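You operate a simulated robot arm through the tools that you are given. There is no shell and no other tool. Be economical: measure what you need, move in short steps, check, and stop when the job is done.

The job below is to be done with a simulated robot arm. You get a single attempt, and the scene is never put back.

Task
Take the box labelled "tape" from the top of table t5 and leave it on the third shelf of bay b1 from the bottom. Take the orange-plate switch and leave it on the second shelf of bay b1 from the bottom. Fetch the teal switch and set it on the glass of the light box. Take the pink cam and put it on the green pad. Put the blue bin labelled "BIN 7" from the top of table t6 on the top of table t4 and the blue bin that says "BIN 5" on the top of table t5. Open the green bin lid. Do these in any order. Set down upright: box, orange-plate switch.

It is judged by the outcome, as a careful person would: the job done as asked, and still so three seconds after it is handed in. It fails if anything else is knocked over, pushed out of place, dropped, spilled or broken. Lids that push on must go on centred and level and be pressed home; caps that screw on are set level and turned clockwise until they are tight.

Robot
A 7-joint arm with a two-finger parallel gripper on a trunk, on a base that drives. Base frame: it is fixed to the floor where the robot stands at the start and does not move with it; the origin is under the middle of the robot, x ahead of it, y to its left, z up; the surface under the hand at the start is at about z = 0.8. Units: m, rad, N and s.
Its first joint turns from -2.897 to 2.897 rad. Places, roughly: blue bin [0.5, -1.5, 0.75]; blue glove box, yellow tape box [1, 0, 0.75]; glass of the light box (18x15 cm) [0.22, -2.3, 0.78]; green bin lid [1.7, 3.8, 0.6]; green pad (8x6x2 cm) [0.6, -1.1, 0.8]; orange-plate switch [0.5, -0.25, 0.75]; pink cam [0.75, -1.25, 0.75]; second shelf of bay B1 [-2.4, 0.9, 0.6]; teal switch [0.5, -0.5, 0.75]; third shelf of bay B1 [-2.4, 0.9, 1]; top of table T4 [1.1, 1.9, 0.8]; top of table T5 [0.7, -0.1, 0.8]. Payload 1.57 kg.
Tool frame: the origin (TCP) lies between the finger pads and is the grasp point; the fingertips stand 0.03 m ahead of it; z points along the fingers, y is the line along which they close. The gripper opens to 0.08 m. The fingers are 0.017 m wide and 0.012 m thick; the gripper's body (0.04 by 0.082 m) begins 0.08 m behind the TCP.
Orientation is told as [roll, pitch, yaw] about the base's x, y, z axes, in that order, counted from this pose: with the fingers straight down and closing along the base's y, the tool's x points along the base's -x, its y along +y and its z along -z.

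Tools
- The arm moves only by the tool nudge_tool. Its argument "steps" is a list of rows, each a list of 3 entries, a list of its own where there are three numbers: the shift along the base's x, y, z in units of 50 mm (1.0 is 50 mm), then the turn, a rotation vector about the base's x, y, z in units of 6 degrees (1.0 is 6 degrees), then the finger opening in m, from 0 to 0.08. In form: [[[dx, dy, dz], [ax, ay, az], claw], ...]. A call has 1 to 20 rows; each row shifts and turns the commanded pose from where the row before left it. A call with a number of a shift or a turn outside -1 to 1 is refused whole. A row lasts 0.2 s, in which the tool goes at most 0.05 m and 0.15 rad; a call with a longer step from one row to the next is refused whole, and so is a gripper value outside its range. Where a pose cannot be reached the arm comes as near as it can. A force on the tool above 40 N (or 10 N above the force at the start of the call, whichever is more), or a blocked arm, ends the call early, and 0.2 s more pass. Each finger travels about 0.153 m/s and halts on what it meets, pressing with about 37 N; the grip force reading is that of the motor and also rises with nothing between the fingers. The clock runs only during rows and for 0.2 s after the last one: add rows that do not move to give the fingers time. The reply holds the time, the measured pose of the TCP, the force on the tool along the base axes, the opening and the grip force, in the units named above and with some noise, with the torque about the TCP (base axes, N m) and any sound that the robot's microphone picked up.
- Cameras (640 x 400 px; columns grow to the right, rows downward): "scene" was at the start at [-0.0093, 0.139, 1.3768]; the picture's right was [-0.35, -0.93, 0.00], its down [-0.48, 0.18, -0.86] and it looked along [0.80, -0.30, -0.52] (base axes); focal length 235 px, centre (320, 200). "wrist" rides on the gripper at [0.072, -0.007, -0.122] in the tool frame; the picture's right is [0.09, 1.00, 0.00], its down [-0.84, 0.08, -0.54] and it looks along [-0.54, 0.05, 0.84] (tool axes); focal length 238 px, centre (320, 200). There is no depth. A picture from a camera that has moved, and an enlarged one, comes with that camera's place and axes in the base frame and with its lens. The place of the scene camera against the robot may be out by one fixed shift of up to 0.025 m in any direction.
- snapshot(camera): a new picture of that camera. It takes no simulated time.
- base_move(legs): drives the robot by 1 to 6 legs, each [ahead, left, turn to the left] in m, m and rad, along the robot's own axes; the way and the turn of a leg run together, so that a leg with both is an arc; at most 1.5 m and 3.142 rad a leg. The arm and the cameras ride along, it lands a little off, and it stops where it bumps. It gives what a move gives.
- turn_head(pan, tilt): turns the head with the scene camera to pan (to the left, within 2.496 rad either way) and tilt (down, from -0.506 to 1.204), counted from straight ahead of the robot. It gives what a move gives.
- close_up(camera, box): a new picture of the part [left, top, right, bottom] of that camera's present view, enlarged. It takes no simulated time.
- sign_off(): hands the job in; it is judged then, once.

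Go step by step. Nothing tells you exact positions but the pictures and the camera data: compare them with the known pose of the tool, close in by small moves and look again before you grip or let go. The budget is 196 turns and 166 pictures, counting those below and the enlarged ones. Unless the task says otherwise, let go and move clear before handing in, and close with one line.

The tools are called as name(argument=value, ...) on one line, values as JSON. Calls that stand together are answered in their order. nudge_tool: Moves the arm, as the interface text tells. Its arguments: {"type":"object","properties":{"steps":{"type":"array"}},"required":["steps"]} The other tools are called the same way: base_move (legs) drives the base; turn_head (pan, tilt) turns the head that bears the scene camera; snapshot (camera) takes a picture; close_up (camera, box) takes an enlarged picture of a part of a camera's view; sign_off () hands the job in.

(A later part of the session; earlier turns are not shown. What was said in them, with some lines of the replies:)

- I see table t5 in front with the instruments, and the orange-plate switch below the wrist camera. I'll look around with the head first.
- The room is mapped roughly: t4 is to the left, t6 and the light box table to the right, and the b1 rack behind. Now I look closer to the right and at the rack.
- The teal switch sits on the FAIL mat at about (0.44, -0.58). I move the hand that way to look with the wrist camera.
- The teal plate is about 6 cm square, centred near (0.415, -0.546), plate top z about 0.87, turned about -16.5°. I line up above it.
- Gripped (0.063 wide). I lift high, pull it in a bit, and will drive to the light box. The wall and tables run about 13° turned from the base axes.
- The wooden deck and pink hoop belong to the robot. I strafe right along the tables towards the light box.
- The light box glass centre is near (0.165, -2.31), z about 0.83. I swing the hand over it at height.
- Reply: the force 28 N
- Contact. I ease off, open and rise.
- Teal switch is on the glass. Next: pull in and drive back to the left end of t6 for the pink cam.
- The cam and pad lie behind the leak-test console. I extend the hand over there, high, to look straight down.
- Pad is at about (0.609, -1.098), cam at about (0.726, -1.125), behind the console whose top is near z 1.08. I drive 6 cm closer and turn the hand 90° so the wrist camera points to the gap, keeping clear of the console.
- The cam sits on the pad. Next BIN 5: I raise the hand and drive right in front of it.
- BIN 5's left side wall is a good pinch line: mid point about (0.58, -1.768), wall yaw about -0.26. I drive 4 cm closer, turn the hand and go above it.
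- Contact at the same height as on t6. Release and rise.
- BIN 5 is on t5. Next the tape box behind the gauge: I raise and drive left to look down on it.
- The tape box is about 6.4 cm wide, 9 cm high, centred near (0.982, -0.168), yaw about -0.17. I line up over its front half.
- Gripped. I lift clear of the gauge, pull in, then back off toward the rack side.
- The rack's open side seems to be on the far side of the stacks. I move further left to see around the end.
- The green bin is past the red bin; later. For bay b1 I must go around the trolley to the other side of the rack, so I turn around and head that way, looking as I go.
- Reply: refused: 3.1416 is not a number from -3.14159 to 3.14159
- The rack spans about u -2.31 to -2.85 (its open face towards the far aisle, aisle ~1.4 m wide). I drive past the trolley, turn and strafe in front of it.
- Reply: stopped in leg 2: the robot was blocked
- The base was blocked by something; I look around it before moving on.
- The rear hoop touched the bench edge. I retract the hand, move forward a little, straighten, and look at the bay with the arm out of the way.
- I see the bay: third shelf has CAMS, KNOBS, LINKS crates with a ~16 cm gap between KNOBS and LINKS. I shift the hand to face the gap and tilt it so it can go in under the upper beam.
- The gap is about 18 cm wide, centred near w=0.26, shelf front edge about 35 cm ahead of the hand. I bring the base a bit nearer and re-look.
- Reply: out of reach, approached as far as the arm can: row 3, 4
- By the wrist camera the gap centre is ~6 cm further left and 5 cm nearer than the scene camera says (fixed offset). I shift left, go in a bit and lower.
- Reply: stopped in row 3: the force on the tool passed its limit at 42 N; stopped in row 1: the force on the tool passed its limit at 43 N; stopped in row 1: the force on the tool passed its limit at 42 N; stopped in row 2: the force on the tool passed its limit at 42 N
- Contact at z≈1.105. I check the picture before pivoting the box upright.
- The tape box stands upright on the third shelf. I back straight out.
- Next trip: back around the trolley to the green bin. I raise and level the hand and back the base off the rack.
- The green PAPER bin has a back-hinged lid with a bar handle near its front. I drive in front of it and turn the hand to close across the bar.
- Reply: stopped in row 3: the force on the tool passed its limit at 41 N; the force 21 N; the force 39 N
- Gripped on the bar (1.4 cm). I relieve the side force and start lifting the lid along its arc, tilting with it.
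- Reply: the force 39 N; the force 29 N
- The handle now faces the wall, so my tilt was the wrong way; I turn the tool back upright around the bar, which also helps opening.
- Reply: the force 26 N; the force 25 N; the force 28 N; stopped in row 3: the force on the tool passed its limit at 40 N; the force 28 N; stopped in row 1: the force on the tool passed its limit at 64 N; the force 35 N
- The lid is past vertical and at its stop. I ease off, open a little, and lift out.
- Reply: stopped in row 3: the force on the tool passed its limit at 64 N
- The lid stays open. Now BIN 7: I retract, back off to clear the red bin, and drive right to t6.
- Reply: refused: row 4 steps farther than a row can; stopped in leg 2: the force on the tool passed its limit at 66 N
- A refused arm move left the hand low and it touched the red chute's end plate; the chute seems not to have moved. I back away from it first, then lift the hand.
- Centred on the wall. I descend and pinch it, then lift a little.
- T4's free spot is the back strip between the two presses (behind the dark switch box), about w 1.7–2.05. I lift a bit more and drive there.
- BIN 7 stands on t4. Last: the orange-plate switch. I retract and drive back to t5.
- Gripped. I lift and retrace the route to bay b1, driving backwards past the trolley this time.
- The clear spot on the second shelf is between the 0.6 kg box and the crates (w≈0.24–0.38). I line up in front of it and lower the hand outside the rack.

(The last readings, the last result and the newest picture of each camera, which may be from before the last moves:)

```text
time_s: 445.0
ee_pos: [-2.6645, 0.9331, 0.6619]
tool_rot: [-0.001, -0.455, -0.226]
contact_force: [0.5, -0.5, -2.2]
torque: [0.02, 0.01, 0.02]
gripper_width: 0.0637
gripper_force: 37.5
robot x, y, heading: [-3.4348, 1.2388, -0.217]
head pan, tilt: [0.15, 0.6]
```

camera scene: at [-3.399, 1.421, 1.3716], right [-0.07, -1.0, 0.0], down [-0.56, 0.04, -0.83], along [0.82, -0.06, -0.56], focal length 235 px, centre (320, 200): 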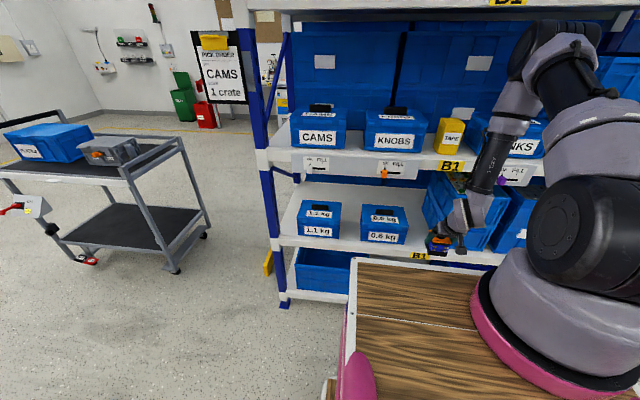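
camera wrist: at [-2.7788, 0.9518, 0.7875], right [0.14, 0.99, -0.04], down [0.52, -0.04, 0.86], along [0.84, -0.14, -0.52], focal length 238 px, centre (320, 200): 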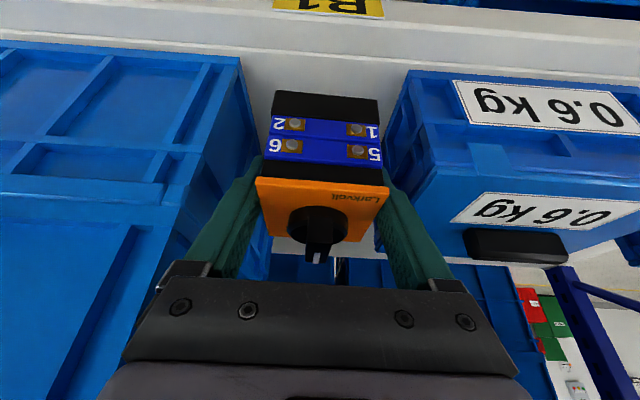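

nudge_tool(steps=[[[0, 0, -0.05], [0, 0, 0], 0.05], [[0, 0, 0], [0, 0, 0], 0.05]])

nudge_tool(steps=[[[0, 0, -0.05], [0, 0, 0], 0.05], [[0, 0, 0], [0, 0, 0], 0.05]])

close_up(camera="scene", box=[390, 180, 490, 270])

```text
time_s: 445.6
ee_pos: [-2.6643, 0.9337, 0.661]
tool_rot: [0.0, -0.456, -0.227]
contact_force: [0.4, -0.9, -2.4]
torque: [0.01, 0.01, 0.04]
gripper_width: 0.0633
gripper_force: 36.9
robot x, y, heading: [-3.4349, 1.2413, -0.218]
head pan, tilt: [0.15, 0.6]
```

```text
time_s: 446.2
ee_pos: [-2.664, 0.9329, 0.6595]
tool_rot: [-0.001, -0.456, -0.227]
contact_force: [0.3, -0.8, -2.1]
torque: [-0.01, 0.0, 0.03]
gripper_width: 0.0638
gripper_force: 36.9
robot x, y, heading: [-3.4391, 1.2392, -0.219]
head pan, tilt: [0.15, 0.6]
```

```text
4.44 times, centred on (440, 225) of scene
camera zoom: at [-3.3989, 1.421, 1.3716], right [-0.07, -1.0, 0.0], down [-0.56, 0.04, -0.82], along [0.82, -0.06, -0.57], focal length 1044 px, centre (-213, 89)
```

zoom: 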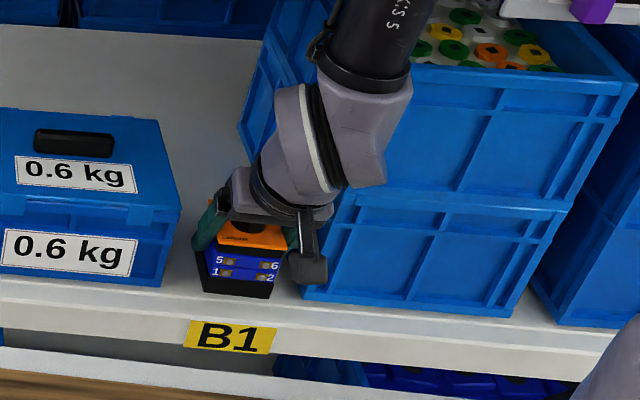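

nudge_tool(steps=[[[0.3, -0.07, 0], [0, 0, 0], 0.05], [[0, 0, -0.05], [0, 0, 0], 0.05], [[0, 0, 0], [0, 0, 0], 0.05]])

nudge_tool(steps=[[[0, 0, -0.05], [0, 0, 0], 0.05], [[0, 0, 0], [0, 0, 0], 0.05]])

nudge_tool(steps=[[[0, 0, -0.05], [0, 0, 0], 0.05], [[0, 0, 0], [0, 0, 0], 0.05]])

```text
time_s: 447.0
ee_pos: [-2.6495, 0.9297, 0.6561]
tool_rot: [0.001, -0.455, -0.226]
contact_force: [-0.4, 0.1, -2.5]
torque: [0.0, -0.02, -0.02]
gripper_width: 0.064
gripper_force: 37.1
robot x, y, heading: [-3.4396, 1.236, -0.217]
head pan, tilt: [0.15, 0.6]
```

```text
time_s: 447.6
ee_pos: [-2.6498, 0.9285, 0.6526]
tool_rot: [0.0, -0.455, -0.227]
contact_force: [-0.5, -0.3, -1.4]
torque: [0.02, 0.0, 0.02]
gripper_width: 0.0637
gripper_force: 37.1
robot x, y, heading: [-3.4339, 1.2376, -0.211]
head pan, tilt: [0.15, 0.6]
```

```text
time_s: 448.2
ee_pos: [-2.6481, 0.9291, 0.6505]
tool_rot: [-0.001, -0.454, -0.228]
contact_force: [0.1, 0.8, -2.2]
torque: [0.0, 0.02, 0.02]
gripper_width: 0.0637
gripper_force: 37.0
robot x, y, heading: [-3.4427, 1.2385, -0.217]
head pan, tilt: [0.15, 0.6]
```

nudge_tool(steps=[[[0, 0, -0.05], [0, 0, 0], 0.05], [[0, 0, 0], [0, 0, 0], 0.05]])

nudge_tool(steps=[[[0, 0, -0.05], [0, 0, 0], 0.05], [[0, 0, 0], [0, 0, 0], 0.05]])

nudge_tool(steps=[[[0, 0, -0.05], [0, 0, 0], 0.05], [[0, 0, 0], [0, 0, 0], 0.05]])

snapshot(camera="wrist")

```text
time_s: 448.8
ee_pos: [-2.648, 0.9295, 0.6482]
tool_rot: [0.0, -0.457, -0.226]
contact_force: [-0.1, -0.4, -2.4]
torque: [0.04, -0.02, -0.01]
gripper_width: 0.0636
gripper_force: 36.7
robot x, y, heading: [-3.439, 1.2416, -0.216]
head pan, tilt: [0.15, 0.6]
```

```text
time_s: 449.4
ee_pos: [-2.6473, 0.9297, 0.6473]
tool_rot: [0.0, -0.457, -0.227]
contact_force: [0.4, 0.5, -2.5]
torque: [0.0, -0.01, -0.04]
gripper_width: 0.0636
gripper_force: 37.1
robot x, y, heading: [-3.4359, 1.237, -0.22]
head pan, tilt: [0.15, 0.6]
```

```text
time_s: 450.0
ee_pos: [-2.6479, 0.9289, 0.6439]
tool_rot: [0.001, -0.455, -0.226]
contact_force: [0.2, 0.7, -2.9]
torque: [0.03, 0.02, -0.04]
gripper_width: 0.0639
gripper_force: 36.9
robot x, y, heading: [-3.4335, 1.2383, -0.215]
head pan, tilt: [0.15, 0.6]
```

```text
9 pictures are left
camera wrist: at [-2.7641, 0.9493, 0.7209], right [0.14, 0.99, -0.04], down [0.52, -0.04, 0.85], along [0.84, -0.14, -0.52], focal length 238 px, centre (320, 200)
```

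wrist: 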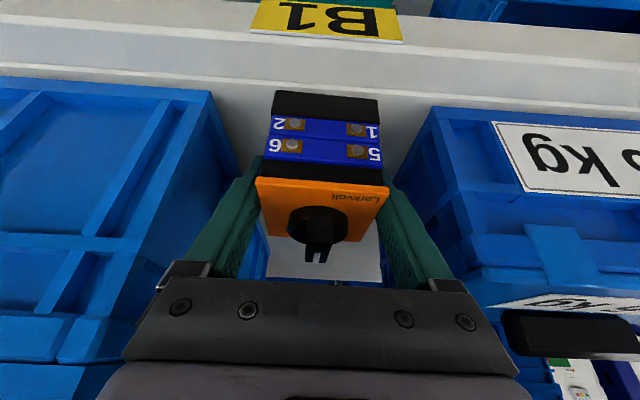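

nudge_tool(steps=[[[0.2, -0.045, 0], [0, 0, 0], 0.05], [[0.2, -0.045, 0], [0, 0, 0], 0.05], [[0, 0, -0.05], [0, 0, 0], 0.05], [[0, 0, 0], [0, 0, 0], 0.05]])

nudge_tool(steps=[[[0, 0, -0.06], [0, 0, 0], 0.05], [[0, 0, 0], [0, 0, 0], 0.05]])

nudge_tool(steps=[[[0, 0, -0.06], [0, 0, 0], 0.05], [[0, 0, 0], [0, 0, 0], 0.05]])

```text
time_s: 451.0
ee_pos: [-2.6275, 0.9261, 0.6418]
tool_rot: [-0.002, -0.455, -0.226]
contact_force: [0.6, -0.2, -2.5]
torque: [0.02, 0.0, -0.02]
gripper_width: 0.0639
gripper_force: 36.8
robot x, y, heading: [-3.435, 1.2391, -0.22]
head pan, tilt: [0.15, 0.6]
```

```text
time_s: 451.6
ee_pos: [-2.6271, 0.9247, 0.6372]
tool_rot: [-0.001, -0.454, -0.226]
contact_force: [0.5, 0.5, -1.6]
torque: [0.0, -0.01, 0.03]
gripper_width: 0.0635
gripper_force: 37.5
robot x, y, heading: [-3.4353, 1.2395, -0.215]
head pan, tilt: [0.15, 0.6]
```

```text
time_s: 452.2
ee_pos: [-2.6289, 0.9248, 0.6347]
tool_rot: [-0.001, -0.458, -0.226]
contact_force: [-2.4, 0.8, 10.8]
torque: [0.08, -0.08, 0.0]
gripper_width: 0.064
gripper_force: 36.8
robot x, y, heading: [-3.4386, 1.2366, -0.216]
head pan, tilt: [0.15, 0.6]
```

close_up(camera="scene", box=[390, 120, 530, 270])

snapshot(camera="wrist")

```text
2.67 times, centred on (460, 195) of scene
camera zoom: at [-3.3994, 1.4212, 1.3716], right [-0.07, -1.0, 0.0], down [-0.56, 0.04, -0.83], along [0.82, -0.06, -0.56], focal length 626 px, centre (-53, 213)
```

zoom: 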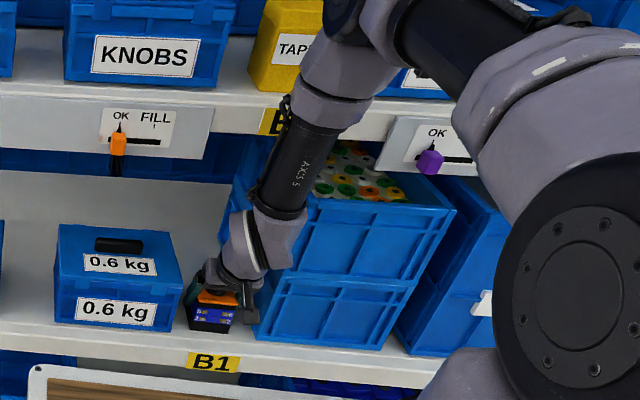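

```text
7 pictures are left
camera wrist: at [-2.7438, 0.9445, 0.7117], right [0.14, 0.99, -0.04], down [0.52, -0.04, 0.86], along [0.84, -0.14, -0.52], focal length 238 px, centre (320, 200)
```

wrist: 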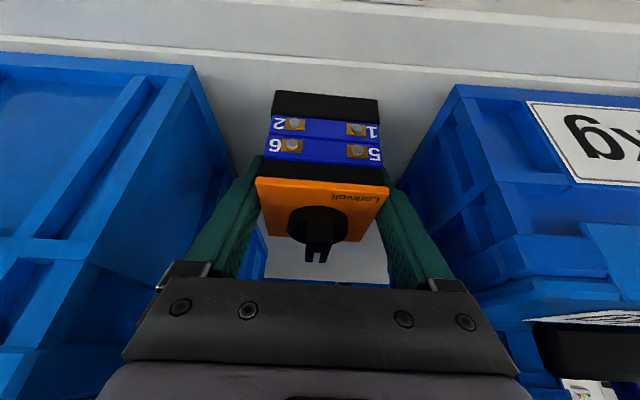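

Contact with the shelf. I open a little and withdraw along the tool axis, then straight back.

nudge_tool(steps=[[[0, 0, 0.02], [0, 0, 0], 0.06], [[0, 0, 0], [0, 0, 0], 0.066], [[0, 0, 0], [0, 0, 0], 0.072], [[0, 0, 0], [0, 0, 0], 0.072], [[-0.2, 0.045, 0.4], [0, 0, 0], 0.072], [[-0.25, 0.057, 0.5], [0, 0, 0], 0.072], [[-0.8, 0.18, 0.3], [0, 0, 0], 0.072], [[-0.9, 0.2, 0], [0, 0, 0], 0.072], [[-0.9, 0.2, 0], [0, 0, 0], 0.072], [[0, 0, 0], [0, 0, 0], 0.072]])

snapshot(camera="wrist")

```text
time_s: 454.4
ee_pos: [-2.7798, 0.9592, 0.6965]
tool_rot: [0.0, -0.456, -0.226]
contact_force: [0.0, 0.0, -0.1]
torque: [0.01, -0.01, 0.03]
gripper_width: 0.0721
gripper_force: 0.1
robot x, y, heading: [-3.4348, 1.2399, -0.214]
head pan, tilt: [0.15, 0.6]
```

```text
6 pictures are left
camera wrist: at [-2.8961, 0.9788, 0.773], right [0.14, 0.99, -0.04], down [0.52, -0.04, 0.85], along [0.84, -0.14, -0.52], focal length 238 px, centre (320, 200)
```

wrist: 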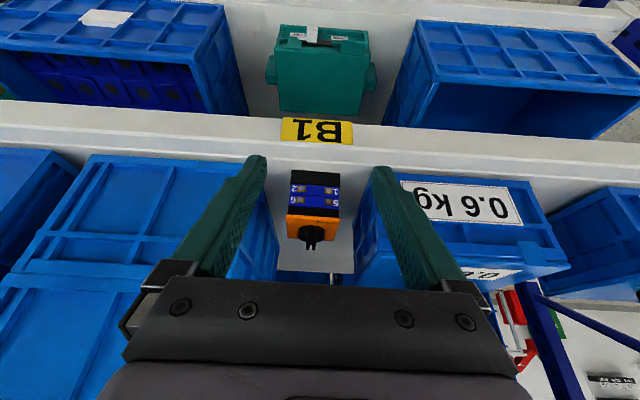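

nudge_tool(steps=[[[-0.5, 0.11, 0.3], [0, 0, 0], 0.07], [[0, 0, 0.9], [0, 0, 0], 0.07], [[0, 0, 0.9], [0, 0, 0], 0.07], [[0, 0, 0.9], [0, 0, 0], 0.07], [[0, 0, 0.9], [0, 0, 0], 0.07], [[0, 0, 0.9], [0, 0, 0], 0.07], [[0, 0, 0.9], [0, 0, 0], 0.07], [[0, 0, 0.9], [0, 0, 0], 0.07], [[0, 0, 0], [0, 0, 0], 0.07]])

snapshot(camera="scene")

```text
time_s: 456.4
ee_pos: [-2.8067, 0.9657, 1.0227]
tool_rot: [0.0, -0.455, -0.226]
contact_force: [0.1, 0.6, -0.2]
torque: [-0.01, 0.0, -0.03]
gripper_width: 0.07
gripper_force: 0.0
robot x, y, heading: [-3.4375, 1.2389, -0.222]
head pan, tilt: [0.15, 0.6]
```

```text
5 pictures are left
camera scene: at [-3.3988, 1.421, 1.3716], right [-0.07, -1.0, 0.0], down [-0.56, 0.04, -0.82], along [0.82, -0.06, -0.57], focal length 235 px, centre (320, 200)
```

scene: 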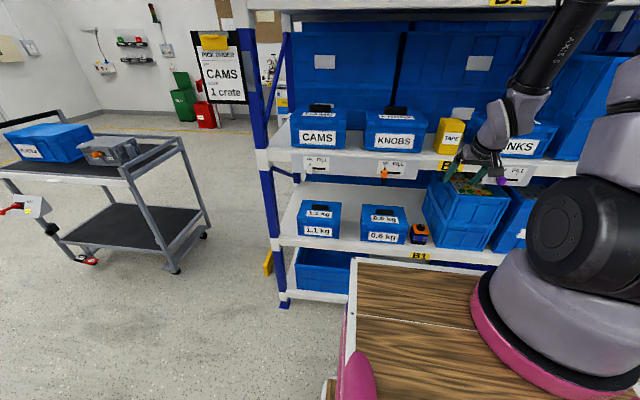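

The orange-plate switch stands on the second shelf, the tape box on the third, and the green lid is still up in the distance. The hand is clear, so I hand in.

sign_off()

```text
The job is handed in.
```

All seven parts of the job are done and handed in; the hand bumped the red reject chute once on the way, and pictures from before and after show no visible shift.
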